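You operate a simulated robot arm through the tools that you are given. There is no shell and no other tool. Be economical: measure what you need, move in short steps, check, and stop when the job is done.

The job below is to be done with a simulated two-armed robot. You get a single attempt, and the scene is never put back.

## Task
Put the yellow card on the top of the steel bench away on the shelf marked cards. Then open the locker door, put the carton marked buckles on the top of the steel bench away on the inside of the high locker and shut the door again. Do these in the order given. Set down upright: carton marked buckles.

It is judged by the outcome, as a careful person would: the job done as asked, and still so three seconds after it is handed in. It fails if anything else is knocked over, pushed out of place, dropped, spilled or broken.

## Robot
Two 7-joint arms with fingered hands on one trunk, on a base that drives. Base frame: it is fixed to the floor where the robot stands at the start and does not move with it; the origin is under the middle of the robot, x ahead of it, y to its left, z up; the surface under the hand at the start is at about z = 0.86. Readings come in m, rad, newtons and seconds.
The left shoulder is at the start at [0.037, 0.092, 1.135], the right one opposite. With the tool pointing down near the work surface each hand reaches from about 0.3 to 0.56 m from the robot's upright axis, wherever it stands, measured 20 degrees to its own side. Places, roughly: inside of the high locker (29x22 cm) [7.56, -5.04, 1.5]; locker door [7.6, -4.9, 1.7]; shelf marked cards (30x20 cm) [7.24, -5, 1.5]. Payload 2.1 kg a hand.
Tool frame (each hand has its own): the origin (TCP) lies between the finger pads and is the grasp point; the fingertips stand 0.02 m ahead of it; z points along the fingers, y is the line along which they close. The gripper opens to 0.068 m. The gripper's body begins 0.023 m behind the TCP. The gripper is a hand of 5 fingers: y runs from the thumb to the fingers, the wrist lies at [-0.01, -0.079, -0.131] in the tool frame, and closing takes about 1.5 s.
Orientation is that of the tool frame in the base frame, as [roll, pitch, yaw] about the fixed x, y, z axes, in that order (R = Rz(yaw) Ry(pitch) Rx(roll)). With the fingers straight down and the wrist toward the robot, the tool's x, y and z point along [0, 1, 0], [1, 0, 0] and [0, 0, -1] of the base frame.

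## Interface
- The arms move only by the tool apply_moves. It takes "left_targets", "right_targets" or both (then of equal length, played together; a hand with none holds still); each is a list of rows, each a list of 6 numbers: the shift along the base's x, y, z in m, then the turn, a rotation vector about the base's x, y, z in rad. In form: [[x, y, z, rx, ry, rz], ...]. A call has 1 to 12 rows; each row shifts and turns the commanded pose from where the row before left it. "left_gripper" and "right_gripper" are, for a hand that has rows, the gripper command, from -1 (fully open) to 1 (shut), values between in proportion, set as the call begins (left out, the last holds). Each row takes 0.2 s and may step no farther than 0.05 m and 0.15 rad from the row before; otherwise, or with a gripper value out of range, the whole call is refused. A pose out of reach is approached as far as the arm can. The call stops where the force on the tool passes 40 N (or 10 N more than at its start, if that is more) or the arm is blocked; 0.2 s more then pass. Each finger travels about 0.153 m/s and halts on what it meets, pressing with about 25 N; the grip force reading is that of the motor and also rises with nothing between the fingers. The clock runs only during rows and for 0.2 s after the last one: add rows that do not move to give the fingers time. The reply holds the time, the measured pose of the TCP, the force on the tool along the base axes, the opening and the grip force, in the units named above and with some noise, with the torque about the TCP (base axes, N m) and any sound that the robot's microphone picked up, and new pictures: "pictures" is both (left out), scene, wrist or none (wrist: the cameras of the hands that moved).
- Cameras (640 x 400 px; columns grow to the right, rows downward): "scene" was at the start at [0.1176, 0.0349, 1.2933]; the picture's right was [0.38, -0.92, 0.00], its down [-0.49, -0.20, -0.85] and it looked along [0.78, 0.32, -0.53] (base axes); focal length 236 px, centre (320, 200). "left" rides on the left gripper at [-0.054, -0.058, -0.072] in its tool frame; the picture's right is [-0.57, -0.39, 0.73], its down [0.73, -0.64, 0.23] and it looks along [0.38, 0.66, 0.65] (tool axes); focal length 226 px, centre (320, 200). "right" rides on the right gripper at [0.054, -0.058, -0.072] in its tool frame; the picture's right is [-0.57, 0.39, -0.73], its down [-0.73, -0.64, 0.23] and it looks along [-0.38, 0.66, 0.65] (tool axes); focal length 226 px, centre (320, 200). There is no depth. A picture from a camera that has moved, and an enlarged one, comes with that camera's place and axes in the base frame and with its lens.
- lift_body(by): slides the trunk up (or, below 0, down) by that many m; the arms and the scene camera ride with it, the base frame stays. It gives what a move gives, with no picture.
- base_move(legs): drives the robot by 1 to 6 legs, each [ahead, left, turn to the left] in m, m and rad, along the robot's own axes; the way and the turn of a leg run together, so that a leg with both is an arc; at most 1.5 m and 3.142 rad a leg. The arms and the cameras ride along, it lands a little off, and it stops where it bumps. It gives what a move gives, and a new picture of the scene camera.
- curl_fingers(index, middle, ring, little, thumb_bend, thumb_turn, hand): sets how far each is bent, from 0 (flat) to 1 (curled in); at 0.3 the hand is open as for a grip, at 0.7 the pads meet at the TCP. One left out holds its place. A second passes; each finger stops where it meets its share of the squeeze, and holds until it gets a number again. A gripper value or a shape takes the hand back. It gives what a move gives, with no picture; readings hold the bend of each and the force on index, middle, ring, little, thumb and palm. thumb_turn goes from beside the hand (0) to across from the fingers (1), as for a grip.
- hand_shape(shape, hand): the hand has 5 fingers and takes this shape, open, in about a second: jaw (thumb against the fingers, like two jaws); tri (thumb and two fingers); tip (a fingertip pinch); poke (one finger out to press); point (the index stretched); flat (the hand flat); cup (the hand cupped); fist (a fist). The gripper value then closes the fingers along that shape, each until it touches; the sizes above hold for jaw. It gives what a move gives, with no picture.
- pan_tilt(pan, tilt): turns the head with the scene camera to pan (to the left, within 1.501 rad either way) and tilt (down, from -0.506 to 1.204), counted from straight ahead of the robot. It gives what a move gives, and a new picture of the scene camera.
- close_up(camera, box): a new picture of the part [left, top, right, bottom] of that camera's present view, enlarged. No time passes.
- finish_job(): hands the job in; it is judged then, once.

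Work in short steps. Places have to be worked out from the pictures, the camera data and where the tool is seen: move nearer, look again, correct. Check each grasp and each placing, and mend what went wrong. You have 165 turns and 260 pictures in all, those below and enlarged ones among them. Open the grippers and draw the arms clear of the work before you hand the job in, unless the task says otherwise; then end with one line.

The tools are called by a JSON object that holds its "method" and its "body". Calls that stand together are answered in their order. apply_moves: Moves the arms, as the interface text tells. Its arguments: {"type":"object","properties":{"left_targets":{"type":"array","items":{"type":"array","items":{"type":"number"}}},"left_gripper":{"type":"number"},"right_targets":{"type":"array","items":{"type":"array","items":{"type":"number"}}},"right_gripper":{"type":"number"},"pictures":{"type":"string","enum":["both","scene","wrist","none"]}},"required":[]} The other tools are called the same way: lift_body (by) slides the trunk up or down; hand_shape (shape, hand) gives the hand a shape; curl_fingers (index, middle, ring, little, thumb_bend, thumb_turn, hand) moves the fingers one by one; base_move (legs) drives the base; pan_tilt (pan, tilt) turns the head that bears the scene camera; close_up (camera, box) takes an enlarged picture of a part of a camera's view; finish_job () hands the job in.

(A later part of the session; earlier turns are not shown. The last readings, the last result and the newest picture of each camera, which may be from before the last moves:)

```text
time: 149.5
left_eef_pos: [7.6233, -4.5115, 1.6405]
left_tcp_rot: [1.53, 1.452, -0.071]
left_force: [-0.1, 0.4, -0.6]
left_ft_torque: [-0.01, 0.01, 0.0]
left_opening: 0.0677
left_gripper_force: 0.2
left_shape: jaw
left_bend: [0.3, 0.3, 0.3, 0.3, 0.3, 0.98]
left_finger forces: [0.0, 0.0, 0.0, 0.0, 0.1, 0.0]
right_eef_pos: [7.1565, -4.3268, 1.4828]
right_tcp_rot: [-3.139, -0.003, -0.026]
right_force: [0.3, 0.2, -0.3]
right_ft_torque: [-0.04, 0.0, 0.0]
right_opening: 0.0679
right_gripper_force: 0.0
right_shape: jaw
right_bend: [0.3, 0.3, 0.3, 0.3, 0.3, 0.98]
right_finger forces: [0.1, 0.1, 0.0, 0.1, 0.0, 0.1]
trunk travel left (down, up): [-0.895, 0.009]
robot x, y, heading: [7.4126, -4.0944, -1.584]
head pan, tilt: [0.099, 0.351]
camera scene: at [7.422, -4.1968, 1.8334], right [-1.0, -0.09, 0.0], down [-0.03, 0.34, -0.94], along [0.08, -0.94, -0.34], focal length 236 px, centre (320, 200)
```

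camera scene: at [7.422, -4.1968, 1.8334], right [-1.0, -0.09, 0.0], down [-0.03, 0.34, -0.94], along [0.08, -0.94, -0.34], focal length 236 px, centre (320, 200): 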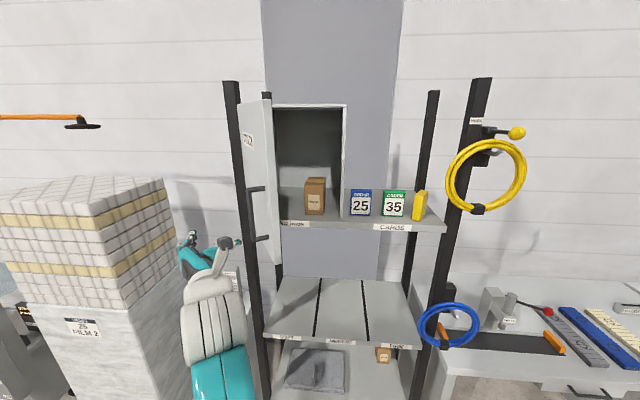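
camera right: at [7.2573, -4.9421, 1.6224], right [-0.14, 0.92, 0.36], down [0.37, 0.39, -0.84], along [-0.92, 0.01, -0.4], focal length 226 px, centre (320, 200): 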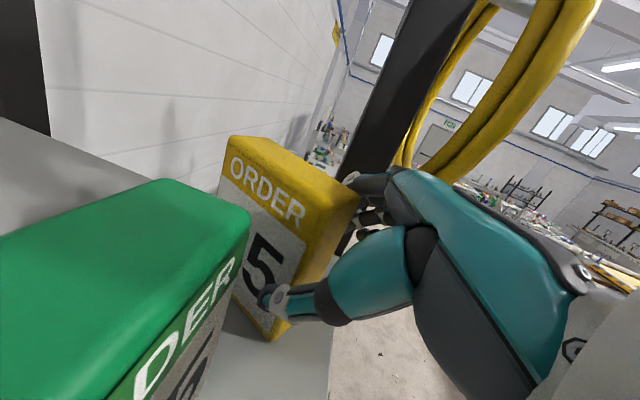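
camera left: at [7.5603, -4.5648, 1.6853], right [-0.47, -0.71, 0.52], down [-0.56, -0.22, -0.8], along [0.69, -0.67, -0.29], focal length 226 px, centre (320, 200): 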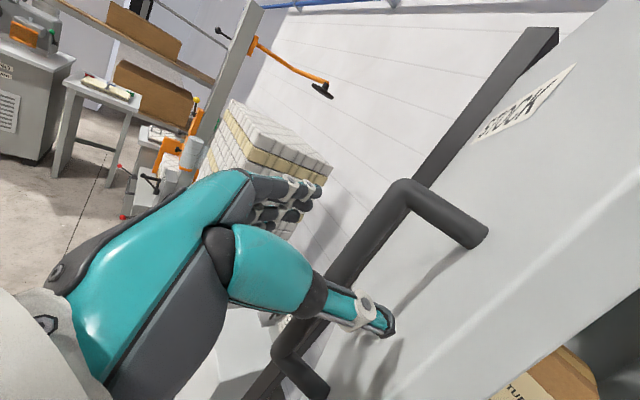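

Now I bring the left hand to the inner side of the door edge (right of it), then sweep left to swing it fully open.

{"method": "base_move", "body": {"legs": [[0, -0.145, 0], [0.2, 0, 0]]}}

{"method": "base_move", "body": {"legs": [[0, 0.11, 0]]}}

```text
time: 152.1
left_eef_pos: [7.4818, -4.7116, 1.6386]
left_tcp_rot: [1.514, 1.453, -0.079]
left_force: [0.7, 0.4, -0.7]
left_ft_torque: [0.01, 0.0, 0.0]
left_opening: 0.0677
left_gripper_force: 0.1
left_shape: jaw
left_bend: [0.3, 0.3, 0.3, 0.3, 0.3, 0.98]
left_finger forces: [0.1, 0.0, 0.1, 0.0, 0.1, 0.1]
right_eef_pos: [7.0138, -4.5291, 1.4832]
right_tcp_rot: [-3.138, -0.002, -0.017]
right_force: [0.4, -0.1, -0.7]
right_ft_torque: [0.0, 0.02, 0.03]
right_opening: 0.0678
right_gripper_force: 0.0
right_shape: jaw
right_bend: [0.3, 0.3, 0.3, 0.3, 0.3, 0.98]
right_finger forces: [0.1, 0.0, 0.0, 0.0, 0.0, 0.1]
trunk travel left (down, up): [-0.895, 0.009]
robot x, y, heading: [7.2639, -4.2932, -1.574]
head pan, tilt: [0.099, 0.351]
camera scene: at [7.278, -4.3982, 1.8333], right [-1.0, -0.1, 0.0], down [-0.03, 0.34, -0.94], along [0.09, -0.93, -0.34], focal length 236 px, centre (320, 200)
```

scene: 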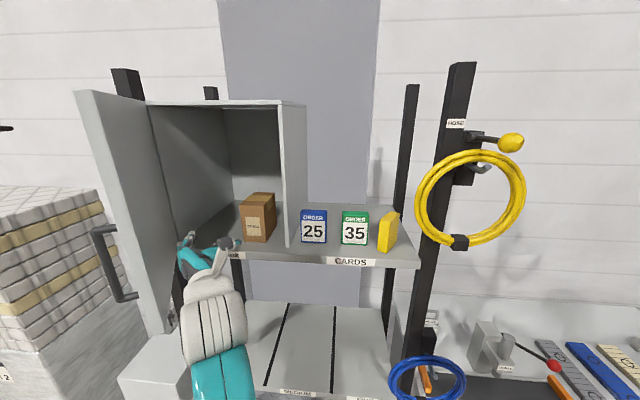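

```text
time: 153.3
left_eef_pos: [7.5945, -4.7105, 1.6392]
left_tcp_rot: [1.514, 1.454, -0.078]
left_force: [0.7, -0.3, -0.7]
left_ft_torque: [0.01, 0.03, -0.02]
left_opening: 0.0676
left_gripper_force: 0.0
left_shape: jaw
left_bend: [0.3, 0.3, 0.3, 0.3, 0.3, 0.98]
left_finger forces: [0.0, 0.1, 0.0, 0.0, 0.0, 0.1]
right_eef_pos: [7.1263, -4.528, 1.4842]
right_tcp_rot: [-3.14, -0.001, -0.018]
right_force: [-0.2, 1.1, 0.0]
right_ft_torque: [0.0, 0.01, -0.03]
right_opening: 0.0677
right_gripper_force: 0.1
right_shape: jaw
right_bend: [0.3, 0.3, 0.3, 0.3, 0.3, 0.98]
right_finger forces: [0.0, 0.0, 0.0, 0.0, 0.0, 0.0]
trunk travel left (down, up): [-0.895, 0.009]
robot x, y, heading: [7.3801, -4.2937, -1.571]
head pan, tilt: [0.099, 0.351]
camera scene: at [7.3903, -4.3975, 1.8333], right [-1.0, -0.1, 0.0], down [-0.03, 0.34, -0.94], along [0.09, -0.93, -0.34], focal length 236 px, centre (320, 200)
```

scene: 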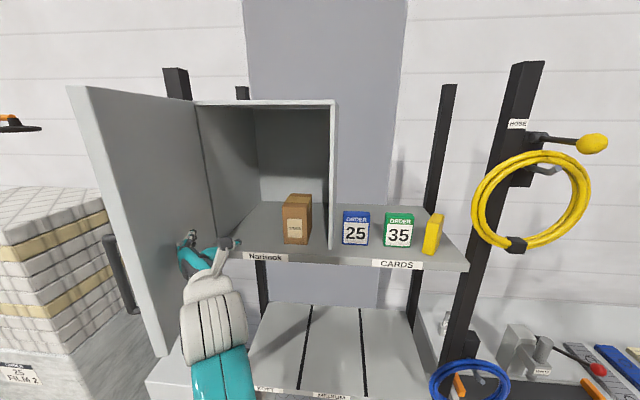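

The door is swinging freely; I push a little more to get past 100°.

{"method": "base_move", "body": {"legs": [[0, 0.09, 0]]}}

```text
time: 154.4
left_eef_pos: [7.6886, -4.71, 1.6399]
left_tcp_rot: [1.534, 1.453, -0.056]
left_force: [-0.2, 0.3, 0.3]
left_ft_torque: [0.0, 0.01, 0.01]
left_opening: 0.0676
left_gripper_force: 0.1
left_shape: jaw
left_bend: [0.3, 0.3, 0.3, 0.3, 0.3, 0.98]
left_finger forces: [0.1, 0.1, 0.0, 0.1, 0.0, 0.0]
right_eef_pos: [7.2182, -4.5301, 1.4835]
right_tcp_rot: [-3.14, 0.0, -0.015]
right_force: [-0.4, 0.1, -0.1]
right_ft_torque: [-0.02, 0.03, 0.01]
right_opening: 0.068
right_gripper_force: 0.0
right_shape: jaw
right_bend: [0.3, 0.3, 0.3, 0.3, 0.3, 0.98]
right_finger forces: [0.0, 0.0, 0.0, 0.1, 0.0, 0.0]
trunk travel left (down, up): [-0.895, 0.009]
robot x, y, heading: [7.4714, -4.2959, -1.571]
head pan, tilt: [0.099, 0.351]
camera scene: at [7.4828, -4.3978, 1.8333], right [-1.0, -0.1, 0.0], down [-0.03, 0.34, -0.94], along [0.09, -0.93, -0.34], focal length 236 px, centre (320, 200)
```

scene: 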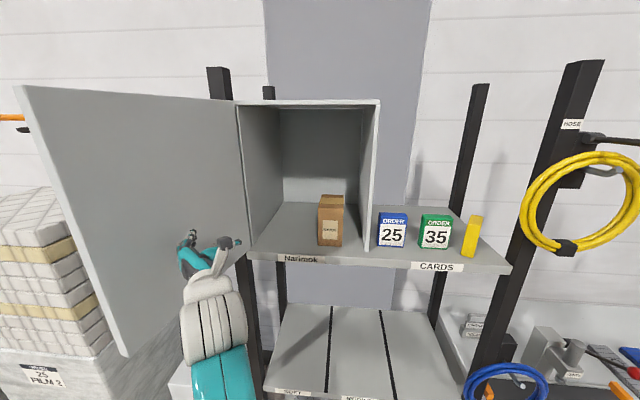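

The door stands open ~110°, with free floor left of the inner box (x 7.55–7.71). I back out, lower the trunk, and pitch the left hand 45° down for the carton.

{"method": "base_move", "body": {"legs": [[-0.32, 0, 0]]}}

{"method": "apply_moves", "body": {"left_targets": [[0, -0.01, 0.005, 0.134, 0, 0], [0, -0.01, 0.005, 0.134, 0, 0], [0, -0.01, 0.005, 0.134, 0, 0], [0, -0.01, 0.005, 0.134, 0, 0], [0, -0.01, 0.005, 0.134, 0, 0]], "pictures": "scene"}}

{"method": "lift_body", "body": {"by": -0.4}}

```text
time: 156.6
left_eef_pos: [7.6867, -4.3768, 1.6394]
left_tcp_rot: [1.498, 1.451, -0.086]
left_force: [-0.8, -0.4, 0.8]
left_ft_torque: [0.03, 0.01, -0.02]
left_opening: 0.0678
left_gripper_force: 0.1
left_shape: jaw
left_bend: [0.3, 0.3, 0.3, 0.3, 0.3, 0.98]
left_finger forces: [0.0, 0.0, 0.0, 0.1, 0.0, 0.0]
right_eef_pos: [7.2183, -4.1991, 1.483]
right_tcp_rot: [-3.138, -0.003, -0.011]
right_force: [0.0, 0.7, 0.1]
right_ft_torque: [-0.01, -0.03, 0.02]
right_opening: 0.0678
right_gripper_force: 0.0
right_shape: jaw
right_bend: [0.3, 0.3, 0.3, 0.3, 0.3, 0.98]
right_finger forces: [0.0, 0.0, 0.1, 0.0, 0.1, 0.0]
trunk travel left (down, up): [-0.895, 0.009]
robot x, y, heading: [7.469, -3.9658, -1.569]
head pan, tilt: [0.099, 0.351]
camera scene: at [7.4813, -4.0667, 1.8334], right [-0.99, -0.1, 0.0], down [-0.04, 0.34, -0.94], along [0.1, -0.93, -0.34], focal length 236 px, centre (320, 200)
```

scene: 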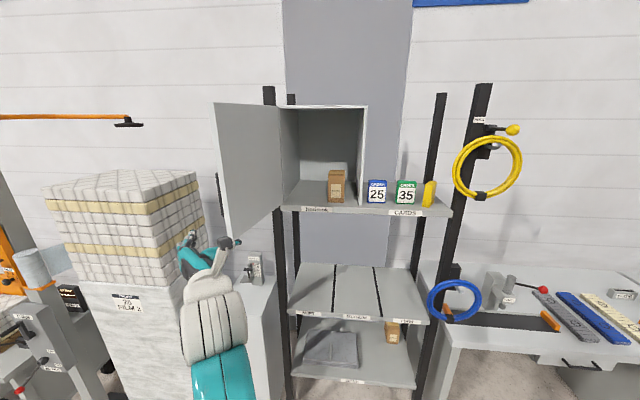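

```text
time: 157.8
left_eef_pos: [7.6891, -4.4295, 1.6648]
left_tcp_rot: [3.004, 0.895, 1.379]
left_force: [-0.7, -0.2, 0.0]
left_ft_torque: [0.04, -0.03, 0.03]
left_opening: 0.0678
left_gripper_force: 0.0
left_shape: jaw
left_bend: [0.3, 0.3, 0.3, 0.3, 0.3, 0.98]
left_finger forces: [0.0, 0.0, 0.1, 0.1, 0.0, 0.0]
right_eef_pos: [7.2198, -4.2024, 1.4832]
right_tcp_rot: [-3.139, -0.002, -0.01]
right_force: [-0.5, 0.2, 0.1]
right_ft_torque: [0.0, -0.05, -0.02]
right_opening: 0.0679
right_gripper_force: 0.2
right_shape: jaw
right_bend: [0.3, 0.3, 0.3, 0.3, 0.3, 0.98]
right_finger forces: [0.1, 0.0, 0.0, 0.0, 0.1, 0.0]
trunk travel left (down, up): [-0.895, 0.009]
robot x, y, heading: [7.4709, -3.9644, -1.565]
head pan, tilt: [0.099, 0.351]
camera scene: at [7.4815, -4.0679, 1.8333], right [-0.99, -0.1, 0.0], down [-0.04, 0.34, -0.94], along [0.1, -0.93, -0.34], focal length 236 px, centre (320, 200)
```

scene: 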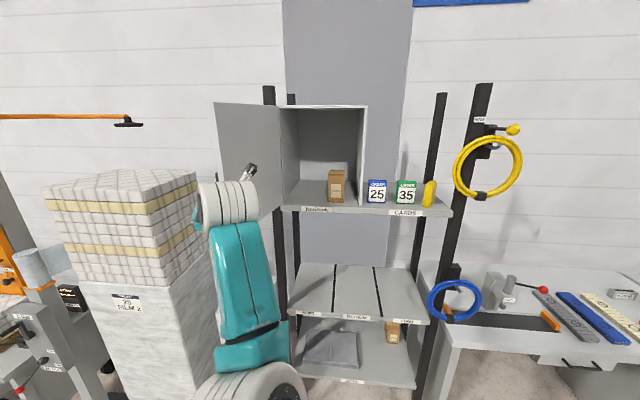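

```text
time: 161.6
left_eef_pos: [7.6872, -4.4286, 1.2643]
left_tcp_rot: [3.003, 0.899, 1.379]
left_force: [0.0, -0.8, -0.3]
left_ft_torque: [0.01, 0.01, 0.01]
left_opening: 0.0676
left_gripper_force: 0.0
left_shape: jaw
left_bend: [0.3, 0.3, 0.3, 0.3, 0.3, 0.98]
left_finger forces: [0.0, 0.0, 0.0, 0.0, 0.0, 0.0]
right_eef_pos: [7.2173, -4.204, 1.0771]
right_tcp_rot: [-3.115, -0.003, -0.011]
right_force: [-0.5, 0.0, -0.2]
right_ft_torque: [0.02, -0.05, -0.02]
right_opening: 0.0679
right_gripper_force: 0.0
right_shape: jaw
right_bend: [0.3, 0.3, 0.3, 0.3, 0.3, 0.98]
right_finger forces: [0.1, 0.0, 0.0, 0.1, 0.0, 0.1]
trunk travel left (down, up): [-0.495, 0.409]
robot x, y, heading: [7.4717, -3.9638, -1.563]
head pan, tilt: [0.099, 0.351]
```

Now I drive back along the aisle (strafing right), checking part-way.

{"method": "base_move", "body": {"legs": [[0, -1.5, 0], [0, -1.5, -0.006], [0, -1.5, 0]]}}

```text
time: 183.0
left_eef_pos: [3.202, -4.5053, 1.2642]
left_tcp_rot: [3.003, 0.9, 1.372]
left_force: [0.0, 0.5, -0.2]
left_ft_torque: [0.01, 0.01, 0.02]
left_opening: 0.0677
left_gripper_force: 0.0
left_shape: jaw
left_bend: [0.3, 0.3, 0.3, 0.3, 0.3, 0.98]
left_finger forces: [0.0, 0.0, 0.0, 0.0, 0.1, 0.0]
right_eef_pos: [2.7349, -4.2776, 1.079]
right_tcp_rot: [-3.113, -0.003, -0.016]
right_force: [0.4, -0.3, 0.2]
right_ft_torque: [-0.01, 0.03, -0.02]
right_opening: 0.0681
right_gripper_force: 0.1
right_shape: jaw
right_bend: [0.3, 0.3, 0.3, 0.3, 0.3, 0.98]
right_finger forces: [0.1, 0.0, 0.0, 0.1, 0.1, 0.0]
trunk travel left (down, up): [-0.495, 0.409]
robot x, y, heading: [2.9899, -4.041, -1.574]
head pan, tilt: [0.099, 0.351]
camera scene: at [2.9993, -4.1539, 1.4329], right [-1.0, -0.1, 0.0], down [-0.03, 0.34, -0.94], along [0.09, -0.93, -0.34], focal length 236 px, centre (320, 200)
```

scene: 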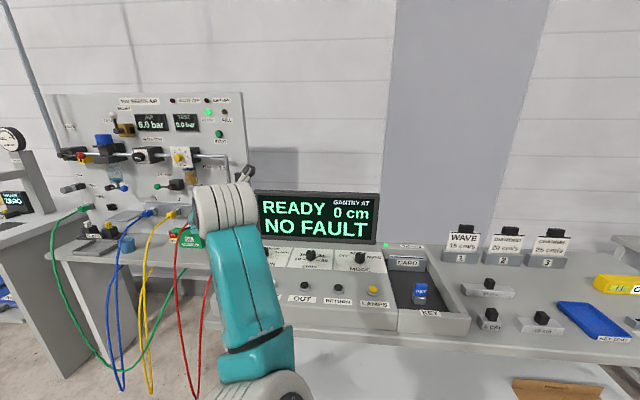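

On course. I continue to x ≈ -0.5 and then reverse up the lane toward the bench.

{"method": "base_move", "body": {"legs": [[0, -1.5, 0.003], [0, -1.5, 0], [0, -0.5, 0]]}}

{"method": "base_move", "body": {"legs": [[-1.4, 0, 0], [-1.4, 0, 0], [-1.3, 0, 0], [0, 0, 1.571]]}}

{"method": "pan_tilt", "body": {"pan": 0.2, "tilt": 0.5}}

```text
time: 200.1
left_eef_pos: [-0.3007, -4.5608, 1.2642]
left_tcp_rot: [3.007, 0.899, 1.394]
left_force: [0.5, -0.3, -0.8]
left_ft_torque: [-0.01, -0.04, 0.02]
left_opening: 0.0677
left_gripper_force: 0.1
left_shape: jaw
left_bend: [0.3, 0.3, 0.3, 0.3, 0.3, 0.98]
left_finger forces: [0.0, 0.0, 0.0, 0.1, 0.0, 0.0]
right_eef_pos: [-0.7743, -4.3426, 1.0774]
right_tcp_rot: [-3.115, -0.005, 0.004]
right_force: [-1.1, 0.1, 0.0]
right_ft_torque: [0.0, 0.0, -0.03]
right_opening: 0.0679
right_gripper_force: 0.0
right_shape: jaw
right_bend: [0.3, 0.3, 0.3, 0.3, 0.3, 0.98]
right_finger forces: [0.0, 0.1, 0.0, 0.1, 0.0, 0.0]
trunk travel left (down, up): [-0.495, 0.409]
robot x, y, heading: [-0.5246, -4.1033, -1.552]
head pan, tilt: [0.099, 0.351]
camera scene: at [-0.5118, -4.2129, 1.4329], right [-0.99, -0.12, 0.0], down [-0.04, 0.34, -0.94], along [0.11, -0.93, -0.34], focal length 236 px, centre (320, 200)
```

scene: 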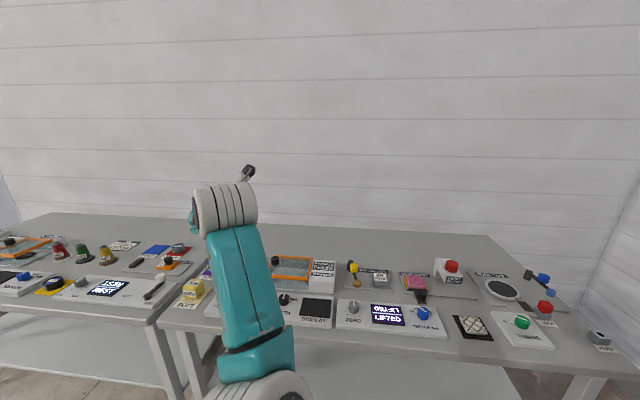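

```text
time: 223.6
left_eef_pos: [-0.1559, 0.2413, 1.2639]
left_tcp_rot: [3.005, 0.898, 2.983]
left_force: [0.5, -0.2, -0.5]
left_ft_torque: [0.02, -0.01, -0.02]
left_opening: 0.0679
left_gripper_force: 0.0
left_shape: jaw
left_bend: [0.3, 0.3, 0.3, 0.3, 0.3, 0.98]
left_finger forces: [0.0, 0.1, 0.1, 0.0, 0.0, 0.0]
right_eef_pos: [-0.3648, -0.2361, 1.0784]
right_tcp_rot: [-3.114, -0.004, 1.593]
right_force: [0.1, 0.1, 0.5]
right_ft_torque: [0.01, 0.0, 0.02]
right_opening: 0.0679
right_gripper_force: 0.1
right_shape: jaw
right_bend: [0.3, 0.3, 0.3, 0.3, 0.3, 0.98]
right_finger forces: [0.0, 0.1, 0.0, 0.1, 0.1, 0.1]
trunk travel left (down, up): [-0.495, 0.409]
robot x, y, heading: [-0.6129, 0.0076, 0.038]
head pan, tilt: [0.099, 0.351]
camera scene: at [-0.4966, 0.022, 1.4329], right [0.14, -0.99, 0.0], down [-0.34, -0.05, -0.94], along [0.93, 0.13, -0.34], focal length 236 px, centre (320, 200)
```

scene: 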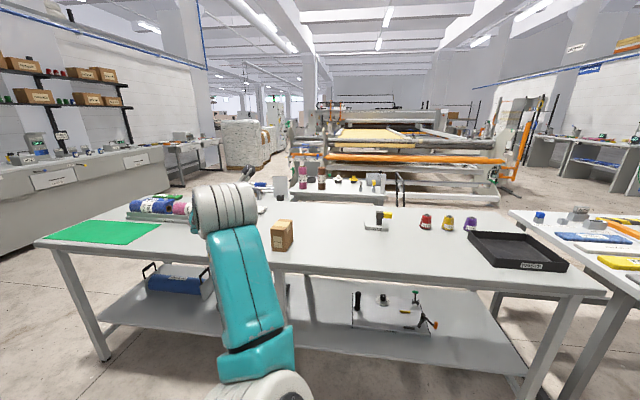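

```text
time: 224.3
left_eef_pos: [-0.1553, 0.2413, 1.2653]
left_tcp_rot: [3.004, 0.9, 2.984]
left_force: [0.0, -0.2, -0.3]
left_ft_torque: [-0.02, -0.03, 0.03]
left_opening: 0.0675
left_gripper_force: 0.1
left_shape: jaw
left_bend: [0.3, 0.3, 0.3, 0.3, 0.3, 0.98]
left_finger forces: [0.0, 0.0, 0.1, 0.1, 0.0, 0.0]
right_eef_pos: [-0.3649, -0.2355, 1.078]
right_tcp_rot: [-3.114, -0.004, 1.594]
right_force: [0.4, -0.2, -0.3]
right_ft_torque: [0.01, -0.01, 0.03]
right_opening: 0.0677
right_gripper_force: 0.1
right_shape: jaw
right_bend: [0.3, 0.3, 0.3, 0.3, 0.3, 0.98]
right_finger forces: [0.0, 0.1, 0.1, 0.0, 0.1, 0.0]
trunk travel left (down, up): [-0.495, 0.409]
robot x, y, heading: [-0.6121, 0.0139, 0.036]
head pan, tilt: [0.201, 0.499]
camera scene: at [-0.5004, 0.0307, 1.4193], right [0.24, -0.97, 0.0], down [-0.46, -0.11, -0.88], along [0.85, 0.21, -0.48], focal length 236 px, centre (320, 200)
```

scene: 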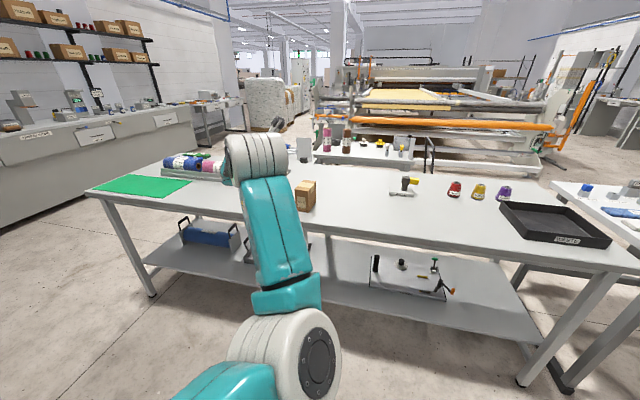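

I align the base with the carton (yaw ≈ -4.5°) and bring the left hand above and before it.

{"method": "base_move", "body": {"legs": [[0, 0, -0.091], [0.428, 0.153, 0]]}}

{"method": "curl_fingers", "body": {"hand": "left", "index": 0.15, "middle": 0.15, "ring": 0.15, "little": 0.15, "thumb_bend": 0.15}}

{"method": "close_up", "body": {"camera": "left", "box": [0, 0, 640, 400]}}

```text
time: 227.5
left_eef_pos: [0.2945, 0.333, 1.2642]
left_tcp_rot: [3.002, 0.9, 2.892]
left_force: [0.5, -0.4, -0.3]
left_ft_torque: [0.01, 0.03, 0.01]
left_opening: 0.0677
left_gripper_force: 0.1
left_shape: jaw
left_bend: [0.3, 0.3, 0.3, 0.3, 0.3, 0.98]
left_finger forces: [0.0, 0.0, 0.0, 0.0, 0.0, 0.0]
right_eef_pos: [0.0442, -0.1238, 1.0775]
right_tcp_rot: [-3.114, -0.004, 1.506]
right_force: [0.2, 0.0, 0.3]
right_ft_torque: [-0.02, 0.0, -0.02]
right_opening: 0.0681
right_gripper_force: 0.0
right_shape: jaw
right_bend: [0.3, 0.3, 0.3, 0.3, 0.3, 0.98]
right_finger forces: [0.1, 0.0, 0.1, 0.1, 0.1, 0.1]
trunk travel left (down, up): [-0.495, 0.409]
robot x, y, heading: [-0.1832, 0.1387, -0.047]
head pan, tilt: [0.201, 0.499]
camera scene: at [-0.0669, 0.1541, 1.4192], right [0.15, -0.99, 0.0], down [-0.47, -0.07, -0.88], along [0.87, 0.13, -0.48], focal length 236 px, centre (320, 200)
```

scene: 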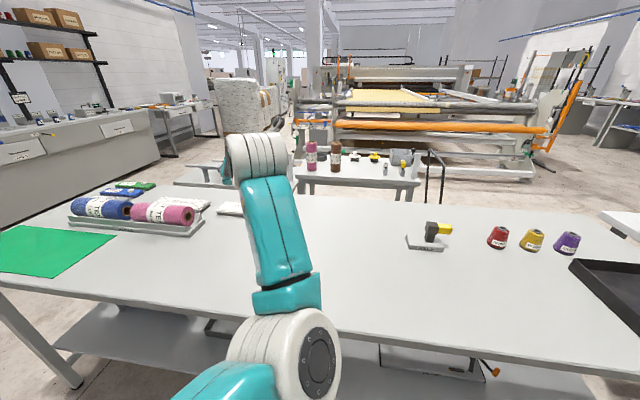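

```text
time: 228.5
left_eef_pos: [0.2934, 0.3331, 1.2637]
left_tcp_rot: [3.004, 0.901, 2.895]
left_force: [0.8, 0.4, 0.1]
left_ft_torque: [0.01, 0.0, 0.0]
left_opening: 0.0842
left_gripper_force: 0.0
left_shape: fingers
left_bend: [0.15, 0.15, 0.15, 0.15, 0.15, 0.98]
left_finger forces: [0.1, 0.0, 0.0, 0.0, 0.0, 0.0]
right_eef_pos: [0.0441, -0.1241, 1.0775]
right_tcp_rot: [-3.114, -0.002, 1.507]
right_force: [0.3, -0.7, 0.0]
right_ft_torque: [-0.02, 0.04, 0.0]
right_opening: 0.0679
right_gripper_force: 0.0
right_shape: jaw
right_bend: [0.3, 0.3, 0.3, 0.3, 0.3, 0.98]
right_finger forces: [0.1, 0.0, 0.1, 0.0, 0.1, 0.0]
trunk travel left (down, up): [-0.495, 0.409]
robot x, y, heading: [-0.1809, 0.1433, -0.049]
head pan, tilt: [0.201, 0.499]
```

```text
1.00 times, centred on (320, 200) of left (not enlarged: the box is as wide or as high as the picture)
camera zoom: at [0.2632, 0.2726, 1.3455], right [0.86, -0.51, -0.04], down [-0.35, -0.53, -0.77], along [0.37, 0.68, -0.64], focal length 226 px, centre (320, 200)
```

zoom: 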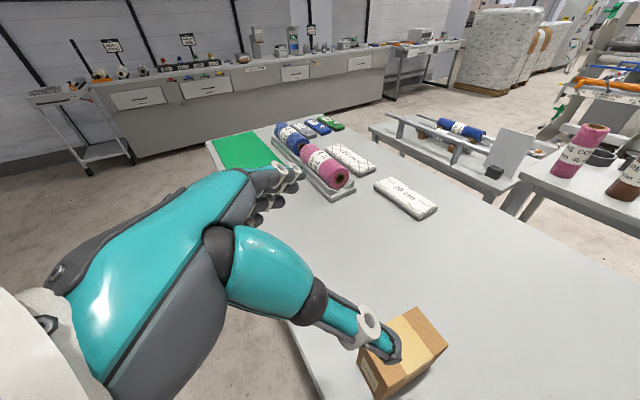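

The fingers now open 84 mm. I lower the trunk 0.2 m for a closer look at the carton's exact yaw.

{"method": "lift_body", "body": {"by": -0.2}}

{"method": "close_up", "body": {"camera": "left", "box": [240, 160, 560, 360]}}

```text
time: 230.7
left_eef_pos: [0.2958, 0.3337, 1.0645]
left_tcp_rot: [3.005, 0.899, 2.894]
left_force: [-0.4, -0.6, 0.8]
left_ft_torque: [0.02, -0.03, 0.0]
left_opening: 0.0841
left_gripper_force: 0.1
left_shape: fingers
left_bend: [0.15, 0.15, 0.15, 0.15, 0.15, 0.98]
left_finger forces: [0.0, 0.0, 0.1, 0.0, 0.1, 0.0]
right_eef_pos: [0.0468, -0.1252, 0.8618]
right_tcp_rot: [-3.045, -0.003, 1.506]
right_force: [-0.1, -0.6, -0.4]
right_ft_torque: [0.01, -0.01, 0.01]
right_opening: 0.0677
right_gripper_force: 0.1
right_shape: jaw
right_bend: [0.3, 0.3, 0.3, 0.3, 0.3, 0.98]
right_finger forces: [0.0, 0.2, 0.0, 0.0, 0.1, 0.1]
trunk travel left (down, up): [-0.295, 0.609]
robot x, y, heading: [-0.176, 0.1402, -0.052]
head pan, tilt: [0.201, 0.499]
```

```text
2.00 times, centred on (400, 260) of left
camera zoom: at [0.263, 0.2726, 1.1458], right [0.86, -0.51, -0.04], down [-0.35, -0.53, -0.77], along [0.37, 0.68, -0.64], focal length 452 px, centre (160, 80)
```

zoom: 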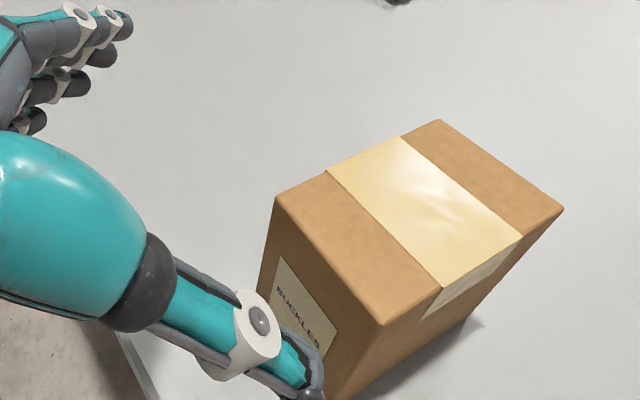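

Carton measured: centre (0.4205, 0.324), yaw -4.8°, width 64 mm. I square the left hand to it and move to a pre-grasp; the right hand also rises a bit.

{"method": "apply_moves", "body": {"left_targets": [[0.004, 0, -0.02, -0.043, 0, 0.029], [0.004, 0, -0.02, -0.042, 0, 0.029], [0.0, 0, -0.017, 0, 0, 0]], "right_targets": [[0, 0, 0.03, 0, 0, 0], [0, 0, 0.03, 0, 0, 0], [0, 0, 0.03, 0, 0, 0]], "pictures": "wrist"}}

```text
time: 231.5
left_eef_pos: [0.3025, 0.3343, 1.0058]
left_tcp_rot: [3.14, 0.911, 3.06]
left_force: [0.0, -0.6, -0.3]
left_ft_torque: [0.02, -0.01, 0.0]
left_opening: 0.084
left_gripper_force: 0.0
left_shape: fingers
left_bend: [0.15, 0.15, 0.15, 0.15, 0.15, 0.98]
left_finger forces: [0.1, 0.0, 0.0, 0.1, 0.0, 0.0]
right_eef_pos: [0.0504, -0.13, 0.9533]
right_tcp_rot: [-3.047, 0.0, 1.508]
right_force: [-0.8, 0.6, -0.4]
right_ft_torque: [-0.04, 0.0, 0.02]
right_opening: 0.0681
right_gripper_force: 0.0
right_shape: jaw
right_bend: [0.3, 0.3, 0.3, 0.3, 0.3, 0.98]
right_finger forces: [0.0, 0.0, 0.0, 0.0, 0.1, 0.0]
right hand out of reach, approached as far as the arm can: row 1
trunk travel left (down, up): [-0.295, 0.609]
robot x, y, heading: [-0.1787, 0.1402, -0.05]
head pan, tilt: [0.201, 0.499]
camera right: at [0.0031, -0.0716, 1.0301], right [0.42, -0.6, 0.69], down [-0.7, -0.69, -0.17], along [0.57, -0.41, -0.71], focal length 226 px, centre (320, 200)
camera left: at [0.2738, 0.2779, 1.0925], right [0.89, -0.46, 0.0], down [-0.32, -0.62, -0.72], along [0.33, 0.64, -0.69], focal length 226 px, centre (320, 200)
```

right: 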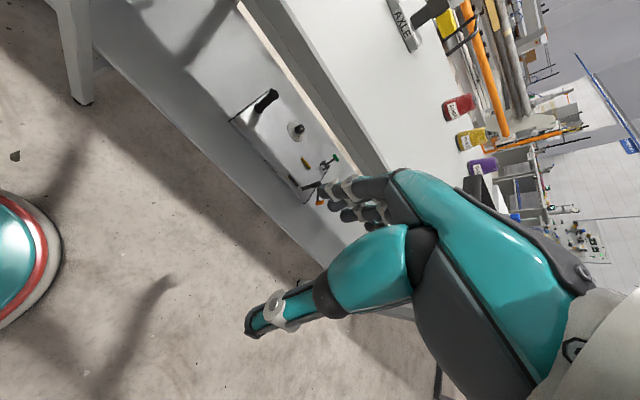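
left: 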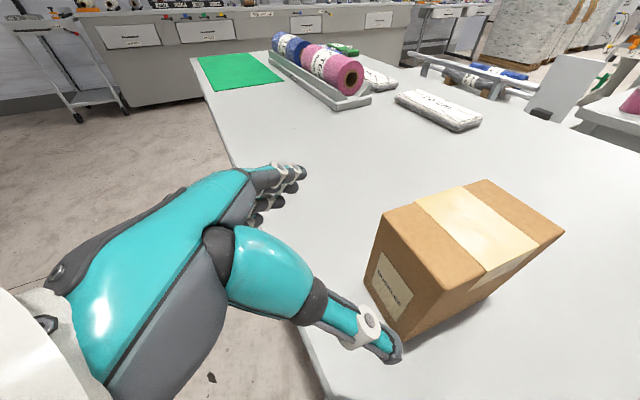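

Lateral alignment is good with ~1 cm clearance each side. I advance the base 7 cm so the fingers straddle the carton's top.

{"method": "base_move", "body": {"legs": [[0.07, -0.002, 0]]}}

{"method": "close_up", "body": {"camera": "left", "box": [160, 120, 640, 400]}}

```text
time: 232.5
left_eef_pos: [0.3724, 0.3265, 1.0064]
left_tcp_rot: [-3.141, 0.912, 3.061]
left_force: [-0.5, -0.9, -1.2]
left_ft_torque: [-0.01, 0.01, 0.0]
left_opening: 0.0841
left_gripper_force: 0.1
left_shape: fingers
left_bend: [0.15, 0.15, 0.15, 0.15, 0.15, 0.98]
left_finger forces: [0.0, 0.0, 0.0, 0.0, 0.0, 0.1]
right_eef_pos: [0.1205, -0.1355, 0.953]
right_tcp_rot: [-3.044, -0.004, 1.508]
right_force: [0.6, -0.5, 0.2]
right_ft_torque: [0.0, 0.02, 0.0]
right_opening: 0.0678
right_gripper_force: 0.0
right_shape: jaw
right_bend: [0.3, 0.3, 0.3, 0.3, 0.3, 0.98]
right_finger forces: [0.0, 0.0, 0.1, 0.1, 0.0, 0.0]
trunk travel left (down, up): [-0.295, 0.609]
robot x, y, heading: [-0.1081, 0.1353, -0.052]
head pan, tilt: [0.201, 0.499]
camera scene: at [0.0259, 0.1475, 1.218], right [0.15, -0.99, 0.0], down [-0.47, -0.07, -0.88], along [0.87, 0.13, -0.48], focal length 236 px, centre (320, 200)
```

scene: 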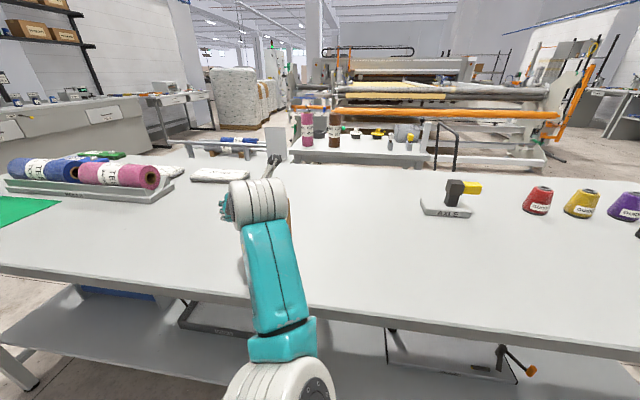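

```text
1.33 times, centred on (400, 260) of left
camera zoom: at [0.3433, 0.2728, 1.0926], right [0.89, -0.46, 0.0], down [-0.32, -0.62, -0.72], along [0.33, 0.64, -0.69], focal length 301 px, centre (213, 120)
```

zoom: 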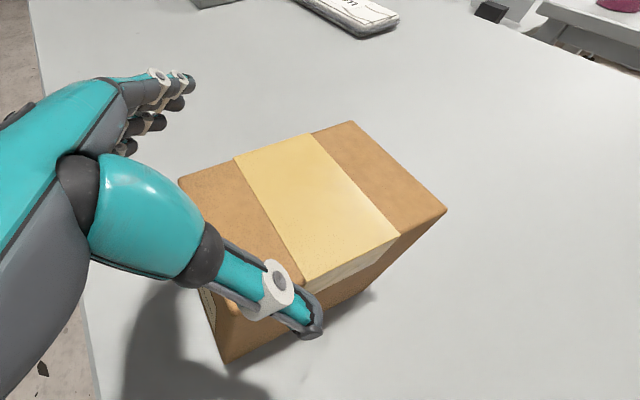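

TCP is centred on the carton axis. I lower onto it in small steps.

{"method": "apply_moves", "body": {"left_targets": [[0.003, 0, -0.013, 0, 0, 0], [0.003, 0, -0.013, 0, 0, 0], [0.003, 0, -0.013, 0, 0, 0], [0.002, 0, -0.012, 0, 0, 0]], "pictures": "wrist"}}

```text
time: 233.5
left_eef_pos: [0.3814, 0.3265, 0.9575]
left_tcp_rot: [3.139, 0.921, 3.058]
left_force: [-7.3, -3.6, 19.2]
left_ft_torque: [-0.56, 0.14, -0.2]
left_opening: 0.088
left_gripper_force: 8.6
left_shape: fingers
left_bend: [0.15, 0.15, 0.15, 0.15, 0.09, 0.89]
left_finger forces: [0.1, 0.0, 0.0, 0.1, 16.9, 0.0]
right_eef_pos: [0.1189, -0.136, 0.9535]
right_tcp_rot: [-3.047, -0.005, 1.507]
right_force: [0.7, -0.6, -0.6]
right_ft_torque: [0.0, 0.03, -0.04]
right_opening: 0.0679
right_gripper_force: 0.0
right_shape: jaw
right_bend: [0.3, 0.3, 0.3, 0.3, 0.3, 0.98]
right_finger forces: [0.0, 0.1, 0.1, 0.1, 0.0, 0.0]
trunk travel left (down, up): [-0.295, 0.609]
robot x, y, heading: [-0.1078, 0.1356, -0.047]
head pan, tilt: [0.201, 0.499]
camera left: at [0.3526, 0.2708, 1.0441], right [0.89, -0.46, 0.01], down [-0.31, -0.62, -0.72], along [0.34, 0.64, -0.69], focal length 226 px, centre (320, 200)
```

left: 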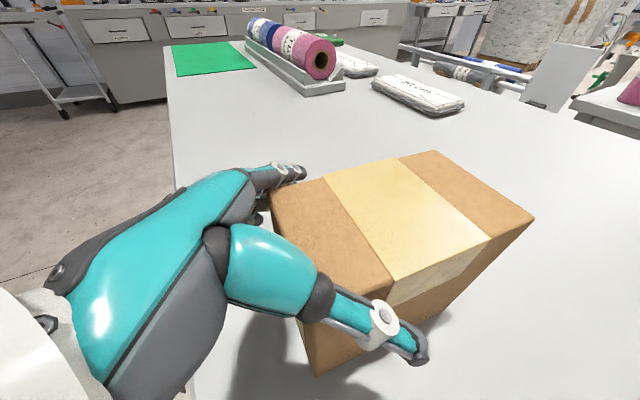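

The thumb is pressing on the carton's right top edge. I lift off, open the thumb and fingers fully, and shift 5 mm to the right.

{"method": "apply_moves", "body": {"left_targets": [[0, 0, 0.015, 0, 0, 0], [0, 0, 0.015, 0, 0, 0], [0, -0.005, 0, 0, 0, 0]], "pictures": "none"}}

{"method": "curl_fingers", "body": {"hand": "left", "thumb_bend": 0.0, "index": 0.1, "middle": 0.1, "ring": 0.1, "little": 0.1}}

{"method": "close_up", "body": {"camera": "left", "box": [160, 120, 640, 400]}}

```text
time: 234.3
left_eef_pos: [0.3837, 0.3239, 0.9838]
left_tcp_rot: [-3.142, 0.912, 3.062]
left_force: [-0.3, 0.4, -0.2]
left_ft_torque: [0.02, -0.01, 0.0]
left_opening: 0.0844
left_gripper_force: 0.1
left_shape: fingers
left_bend: [0.15, 0.15, 0.15, 0.15, 0.15, 0.98]
left_finger forces: [0.0, 0.1, 0.2, 0.0, 0.0, 0.0]
right_eef_pos: [0.1204, -0.135, 0.9532]
right_tcp_rot: [-3.044, -0.003, 1.508]
right_force: [0.7, 0.1, 0.3]
right_ft_torque: [0.01, 0.01, -0.01]
right_opening: 0.0681
right_gripper_force: 0.0
right_shape: jaw
right_bend: [0.3, 0.3, 0.3, 0.3, 0.3, 0.98]
right_finger forces: [0.0, 0.0, 0.0, 0.0, 0.0, 0.0]
trunk travel left (down, up): [-0.295, 0.609]
robot x, y, heading: [-0.1117, 0.1343, -0.046]
head pan, tilt: [0.201, 0.499]
```

```text
time: 235.3
left_eef_pos: [0.3821, 0.3233, 0.9843]
left_tcp_rot: [3.14, 0.912, 3.06]
left_force: [0.2, 0.6, 0.0]
left_ft_torque: [-0.01, -0.02, 0.05]
left_opening: 0.0928
left_gripper_force: 0.1
left_shape: fingers
left_bend: [0.1, 0.1, 0.1, 0.1, 0.01, 0.98]
left_finger forces: [0.0, 0.0, 0.0, 0.0, 0.1, 0.1]
right_eef_pos: [0.1209, -0.1356, 0.9522]
right_tcp_rot: [-3.044, -0.004, 1.509]
right_force: [0.8, -0.4, -0.5]
right_ft_torque: [0.01, 0.0, 0.0]
right_opening: 0.0681
right_gripper_force: 0.1
right_shape: jaw
right_bend: [0.3, 0.3, 0.3, 0.3, 0.3, 0.98]
right_finger forces: [0.0, 0.0, 0.1, 0.0, 0.0, 0.1]
trunk travel left (down, up): [-0.295, 0.609]
robot x, y, heading: [-0.11, 0.1354, -0.048]
head pan, tilt: [0.201, 0.499]
```

```text
1.33 times, centred on (400, 260) of left
camera zoom: at [0.3546, 0.2679, 1.0704], right [0.89, -0.46, 0.0], down [-0.32, -0.62, -0.72], along [0.33, 0.64, -0.69], focal length 301 px, centre (213, 120)
```

zoom: 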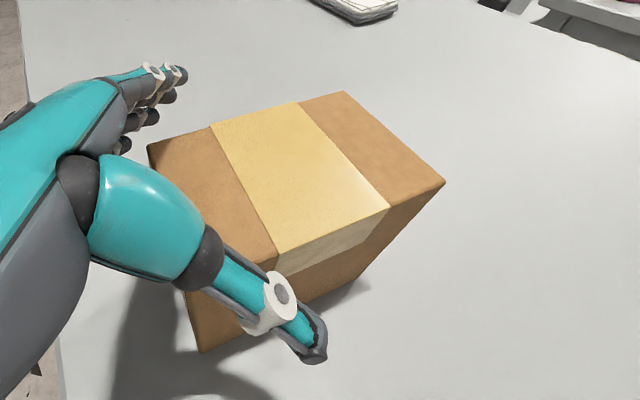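

The carton hasn't moved. With a 93 mm opening I lower again.

{"method": "apply_moves", "body": {"left_targets": [[0.0, 0, -0.012, 0, 0, 0], [0.0, 0, -0.01, 0, 0, 0], [0.0, 0, -0.008, 0, 0, 0]], "pictures": "wrist"}}

```text
time: 236.1
left_eef_pos: [0.3817, 0.3246, 0.958]
left_tcp_rot: [3.141, 0.917, 3.062]
left_force: [-1.6, -0.4, 16.2]
left_ft_torque: [-0.35, 0.29, -0.08]
left_opening: 0.0937
left_gripper_force: 7.7
left_shape: fingers
left_bend: [0.1, 0.1, 0.1, 0.1, 0.0, 0.92]
left_finger forces: [0.8, 0.0, 0.0, 0.0, 14.0, 0.1]
right_eef_pos: [0.1198, -0.1353, 0.9529]
right_tcp_rot: [-3.045, -0.004, 1.507]
right_force: [0.3, -0.7, -0.4]
right_ft_torque: [0.0, -0.02, 0.01]
right_opening: 0.0679
right_gripper_force: 0.0
right_shape: jaw
right_bend: [0.3, 0.3, 0.3, 0.3, 0.3, 0.98]
right_finger forces: [0.0, 0.1, 0.1, 0.0, 0.1, 0.1]
trunk travel left (down, up): [-0.295, 0.609]
robot x, y, heading: [-0.1096, 0.1368, -0.051]
head pan, tilt: [0.201, 0.499]
camera left: at [0.3529, 0.2686, 1.0426], right [0.89, -0.46, 0.01], down [-0.31, -0.62, -0.72], along [0.34, 0.64, -0.69], focal length 226 px, centre (320, 200)
```

left: 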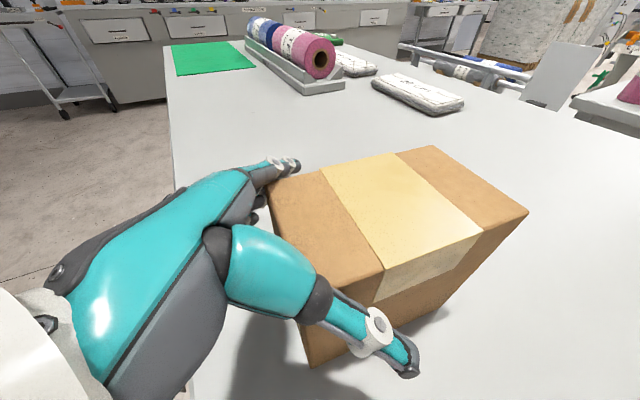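

The thumb root touches the top-front edge: this is the depth limit (about 37 mm of finger overlap). I relieve 3 mm and close the grip.

{"method": "apply_moves", "body": {"left_targets": [[-0.002, 0, 0.003, 0, 0, 0], [0, 0, 0, 0, 0, 0], [0, 0, 0, 0, 0, 0], [0, 0, 0, 0, 0, 0], [0, 0, 0, 0, 0, 0], [0, 0, 0, 0, 0, 0], [0, 0, 0, 0, 0, 0], [0, 0, 0, 0, 0, 0]], "left_gripper": 1, "pictures": "both"}}

```text
time: 237.9
left_eef_pos: [0.38, 0.3243, 0.9573]
left_tcp_rot: [3.141, 0.912, 3.062]
left_force: [2.0, 2.4, 8.8]
left_ft_torque: [0.17, 0.12, 0.02]
left_opening: 0.0518
left_gripper_force: 24.8
left_shape: jaw
left_bend: [0.17, 0.3, 0.3, 0.32, 0.55, 0.93]
left_finger forces: [29.0, 10.2, 5.0, 1.4, 42.8, 0.1]
right_eef_pos: [0.1201, -0.1354, 0.9529]
right_tcp_rot: [-3.047, -0.005, 1.509]
right_force: [0.3, 0.2, -0.8]
right_ft_torque: [0.01, 0.02, -0.02]
right_opening: 0.0681
right_gripper_force: 0.0
right_shape: jaw
right_bend: [0.3, 0.3, 0.3, 0.3, 0.3, 0.98]
right_finger forces: [0.0, 0.0, 0.0, 0.0, 0.0, 0.0]
trunk travel left (down, up): [-0.295, 0.609]
robot x, y, heading: [-0.1084, 0.1372, -0.042]
head pan, tilt: [0.201, 0.499]
camera scene: at [0.0255, 0.1475, 1.2181], right [0.15, -0.99, 0.0], down [-0.47, -0.07, -0.88], along [0.87, 0.13, -0.48], focal length 236 px, centre (320, 200)
camera left: at [0.3519, 0.2688, 1.0441], right [0.89, -0.46, 0.0], down [-0.32, -0.62, -0.72], along [0.33, 0.64, -0.69], focal length 226 px, centre (320, 200)
```

scene: 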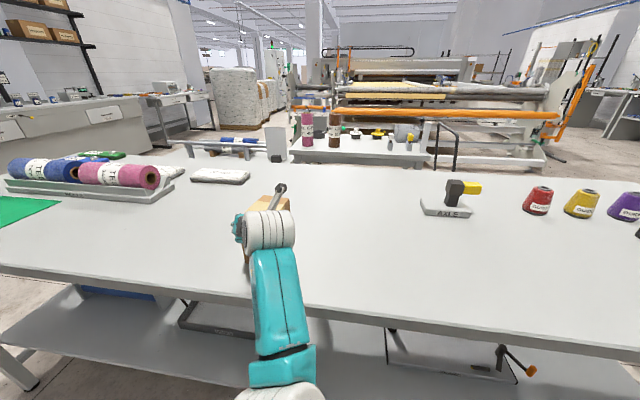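
left: 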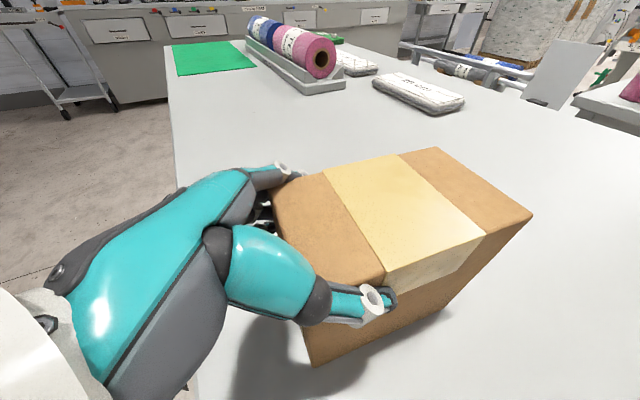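

The grip registers 43 N on the thumb vs. fingers. I lift 2–3 cm as a test and look for slipping or tilting.

{"method": "apply_moves", "body": {"left_targets": [[0, 0, 0.008, 0, 0, 0], [0, 0, 0.01, 0, 0, 0], [0, 0, 0.012, 0, 0, 0], [0, 0, 0, 0, 0, 0]], "pictures": "both"}}

```text
time: 238.9
left_eef_pos: [0.3796, 0.3208, 0.9876]
left_tcp_rot: [-3.139, 0.912, 3.063]
left_force: [-0.9, -1.0, -2.2]
left_ft_torque: [-0.01, 0.1, 0.03]
left_opening: 0.0517
left_gripper_force: 24.8
left_shape: jaw
left_bend: [0.17, 0.3, 0.3, 0.33, 0.55, 0.96]
left_finger forces: [25.5, 10.3, 5.4, 2.3, 42.2, 0.0]
right_eef_pos: [0.1202, -0.1357, 0.953]
right_tcp_rot: [-3.043, -0.003, 1.509]
right_force: [-0.1, -0.3, 0.4]
right_ft_torque: [0.02, 0.01, 0.03]
right_opening: 0.0678
right_gripper_force: 0.1
right_shape: jaw
right_bend: [0.3, 0.3, 0.3, 0.3, 0.3, 0.98]
right_finger forces: [0.0, 0.0, 0.0, 0.1, 0.0, 0.1]
trunk travel left (down, up): [-0.295, 0.609]
robot x, y, heading: [-0.1051, 0.1333, -0.048]
head pan, tilt: [0.201, 0.499]
camera scene: at [0.0261, 0.1475, 1.2179], right [0.15, -0.99, 0.0], down [-0.47, -0.07, -0.88], along [0.87, 0.13, -0.48], focal length 236 px, centre (320, 200)
camera left: at [0.352, 0.2671, 1.0743], right [0.89, -0.46, 0.0], down [-0.32, -0.62, -0.72], along [0.33, 0.64, -0.69], focal length 226 px, centre (320, 200)
```

scene: 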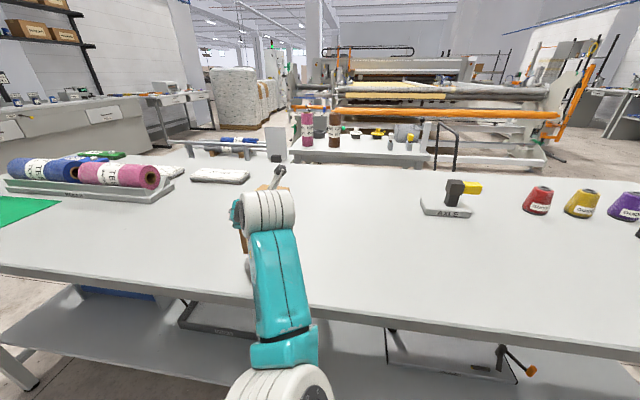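
left: 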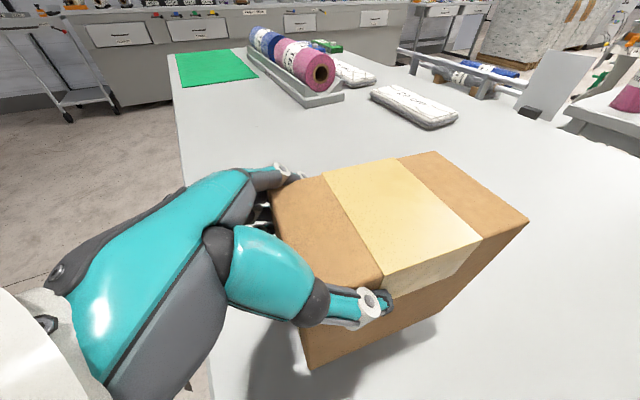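

Held firmly, little droop. I raise the trunk, back away from the bench and turn for the drive.

{"method": "lift_body", "body": {"by": 0.2}}

{"method": "base_move", "body": {"legs": [[-0.5, 0, 0], [0, 0, -1.525]]}}

{"method": "close_up", "body": {"camera": "left", "box": [0, 0, 640, 400]}}

```text
time: 241.1
left_eef_pos: [0.3809, 0.3222, 1.1875]
left_tcp_rot: [-3.14, 0.912, 3.063]
left_force: [-1.0, 0.2, -3.1]
left_ft_torque: [0.01, 0.07, 0.03]
left_opening: 0.0514
left_gripper_force: 24.7
left_shape: jaw
left_bend: [0.17, 0.3, 0.3, 0.33, 0.55, 0.96]
left_finger forces: [25.4, 10.2, 5.5, 2.3, 42.0, 0.0]
right_eef_pos: [0.1209, -0.1349, 1.1526]
right_tcp_rot: [-3.044, -0.004, 1.508]
right_force: [-0.3, -0.4, -0.1]
right_ft_torque: [-0.01, -0.03, -0.03]
right_opening: 0.0682
right_gripper_force: 0.1
right_shape: jaw
right_bend: [0.3, 0.3, 0.3, 0.3, 0.3, 0.98]
right_finger forces: [0.1, 0.1, 0.1, 0.0, 0.0, 0.1]
trunk travel left (down, up): [-0.495, 0.409]
robot x, y, heading: [-0.1098, 0.1353, -0.046]
head pan, tilt: [0.201, 0.499]
```

```text
time: 247.8
left_eef_pos: [-0.4185, -0.3213, 1.1891]
left_tcp_rot: [-3.14, 0.912, 1.53]
left_force: [-0.8, -0.1, -2.5]
left_ft_torque: [0.09, 0.03, 0.01]
left_opening: 0.0519
left_gripper_force: 24.9
left_shape: jaw
left_bend: [0.17, 0.3, 0.3, 0.34, 0.55, 0.96]
left_finger forces: [24.3, 10.0, 5.4, 1.9, 40.6, 0.0]
right_eef_pos: [-0.8845, -0.0799, 1.1526]
right_tcp_rot: [-3.044, -0.002, -0.022]
right_force: [0.3, 0.3, -1.1]
right_ft_torque: [0.01, 0.0, -0.02]
right_opening: 0.0681
right_gripper_force: 0.1
right_shape: jaw
right_bend: [0.3, 0.3, 0.3, 0.3, 0.3, 0.98]
right_finger forces: [0.0, 0.0, 0.0, 0.0, 0.0, 0.0]
trunk travel left (down, up): [-0.495, 0.409]
robot x, y, heading: [-0.6223, 0.1626, -1.581]
head pan, tilt: [0.201, 0.499]
camera scene: at [-0.6045, 0.0523, 1.4192], right [-0.98, -0.19, 0.0], down [-0.09, 0.47, -0.88], along [0.17, -0.86, -0.48], focal length 236 px, centre (320, 200)
```

scene: 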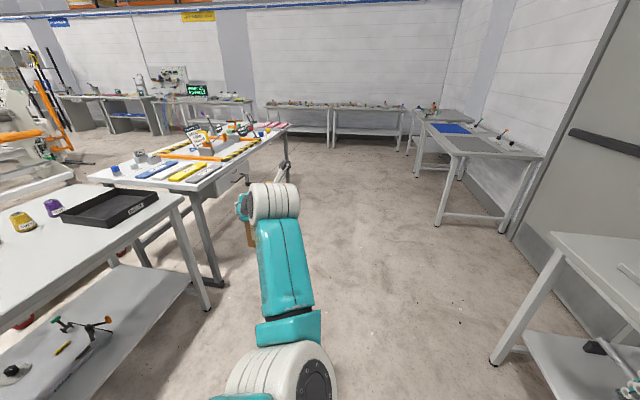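

```text
1.00 times, centred on (320, 200) of left (not enlarged: the box is as wide or as high as the picture)
camera zoom: at [-0.4743, -0.294, 1.2745], right [-0.42, -0.91, 0.0], down [-0.63, 0.29, -0.72], along [0.65, -0.31, -0.69], focal length 226 px, centre (320, 200)
```

zoom: 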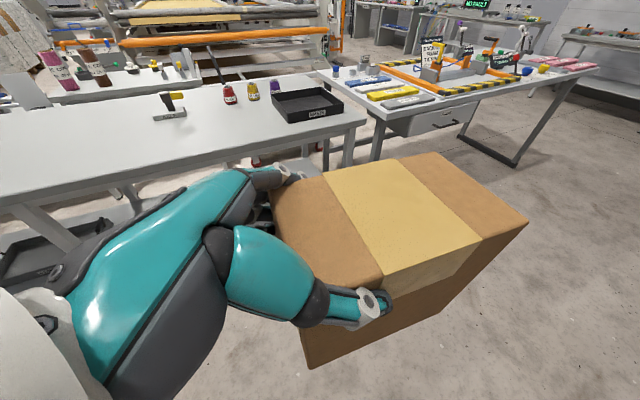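

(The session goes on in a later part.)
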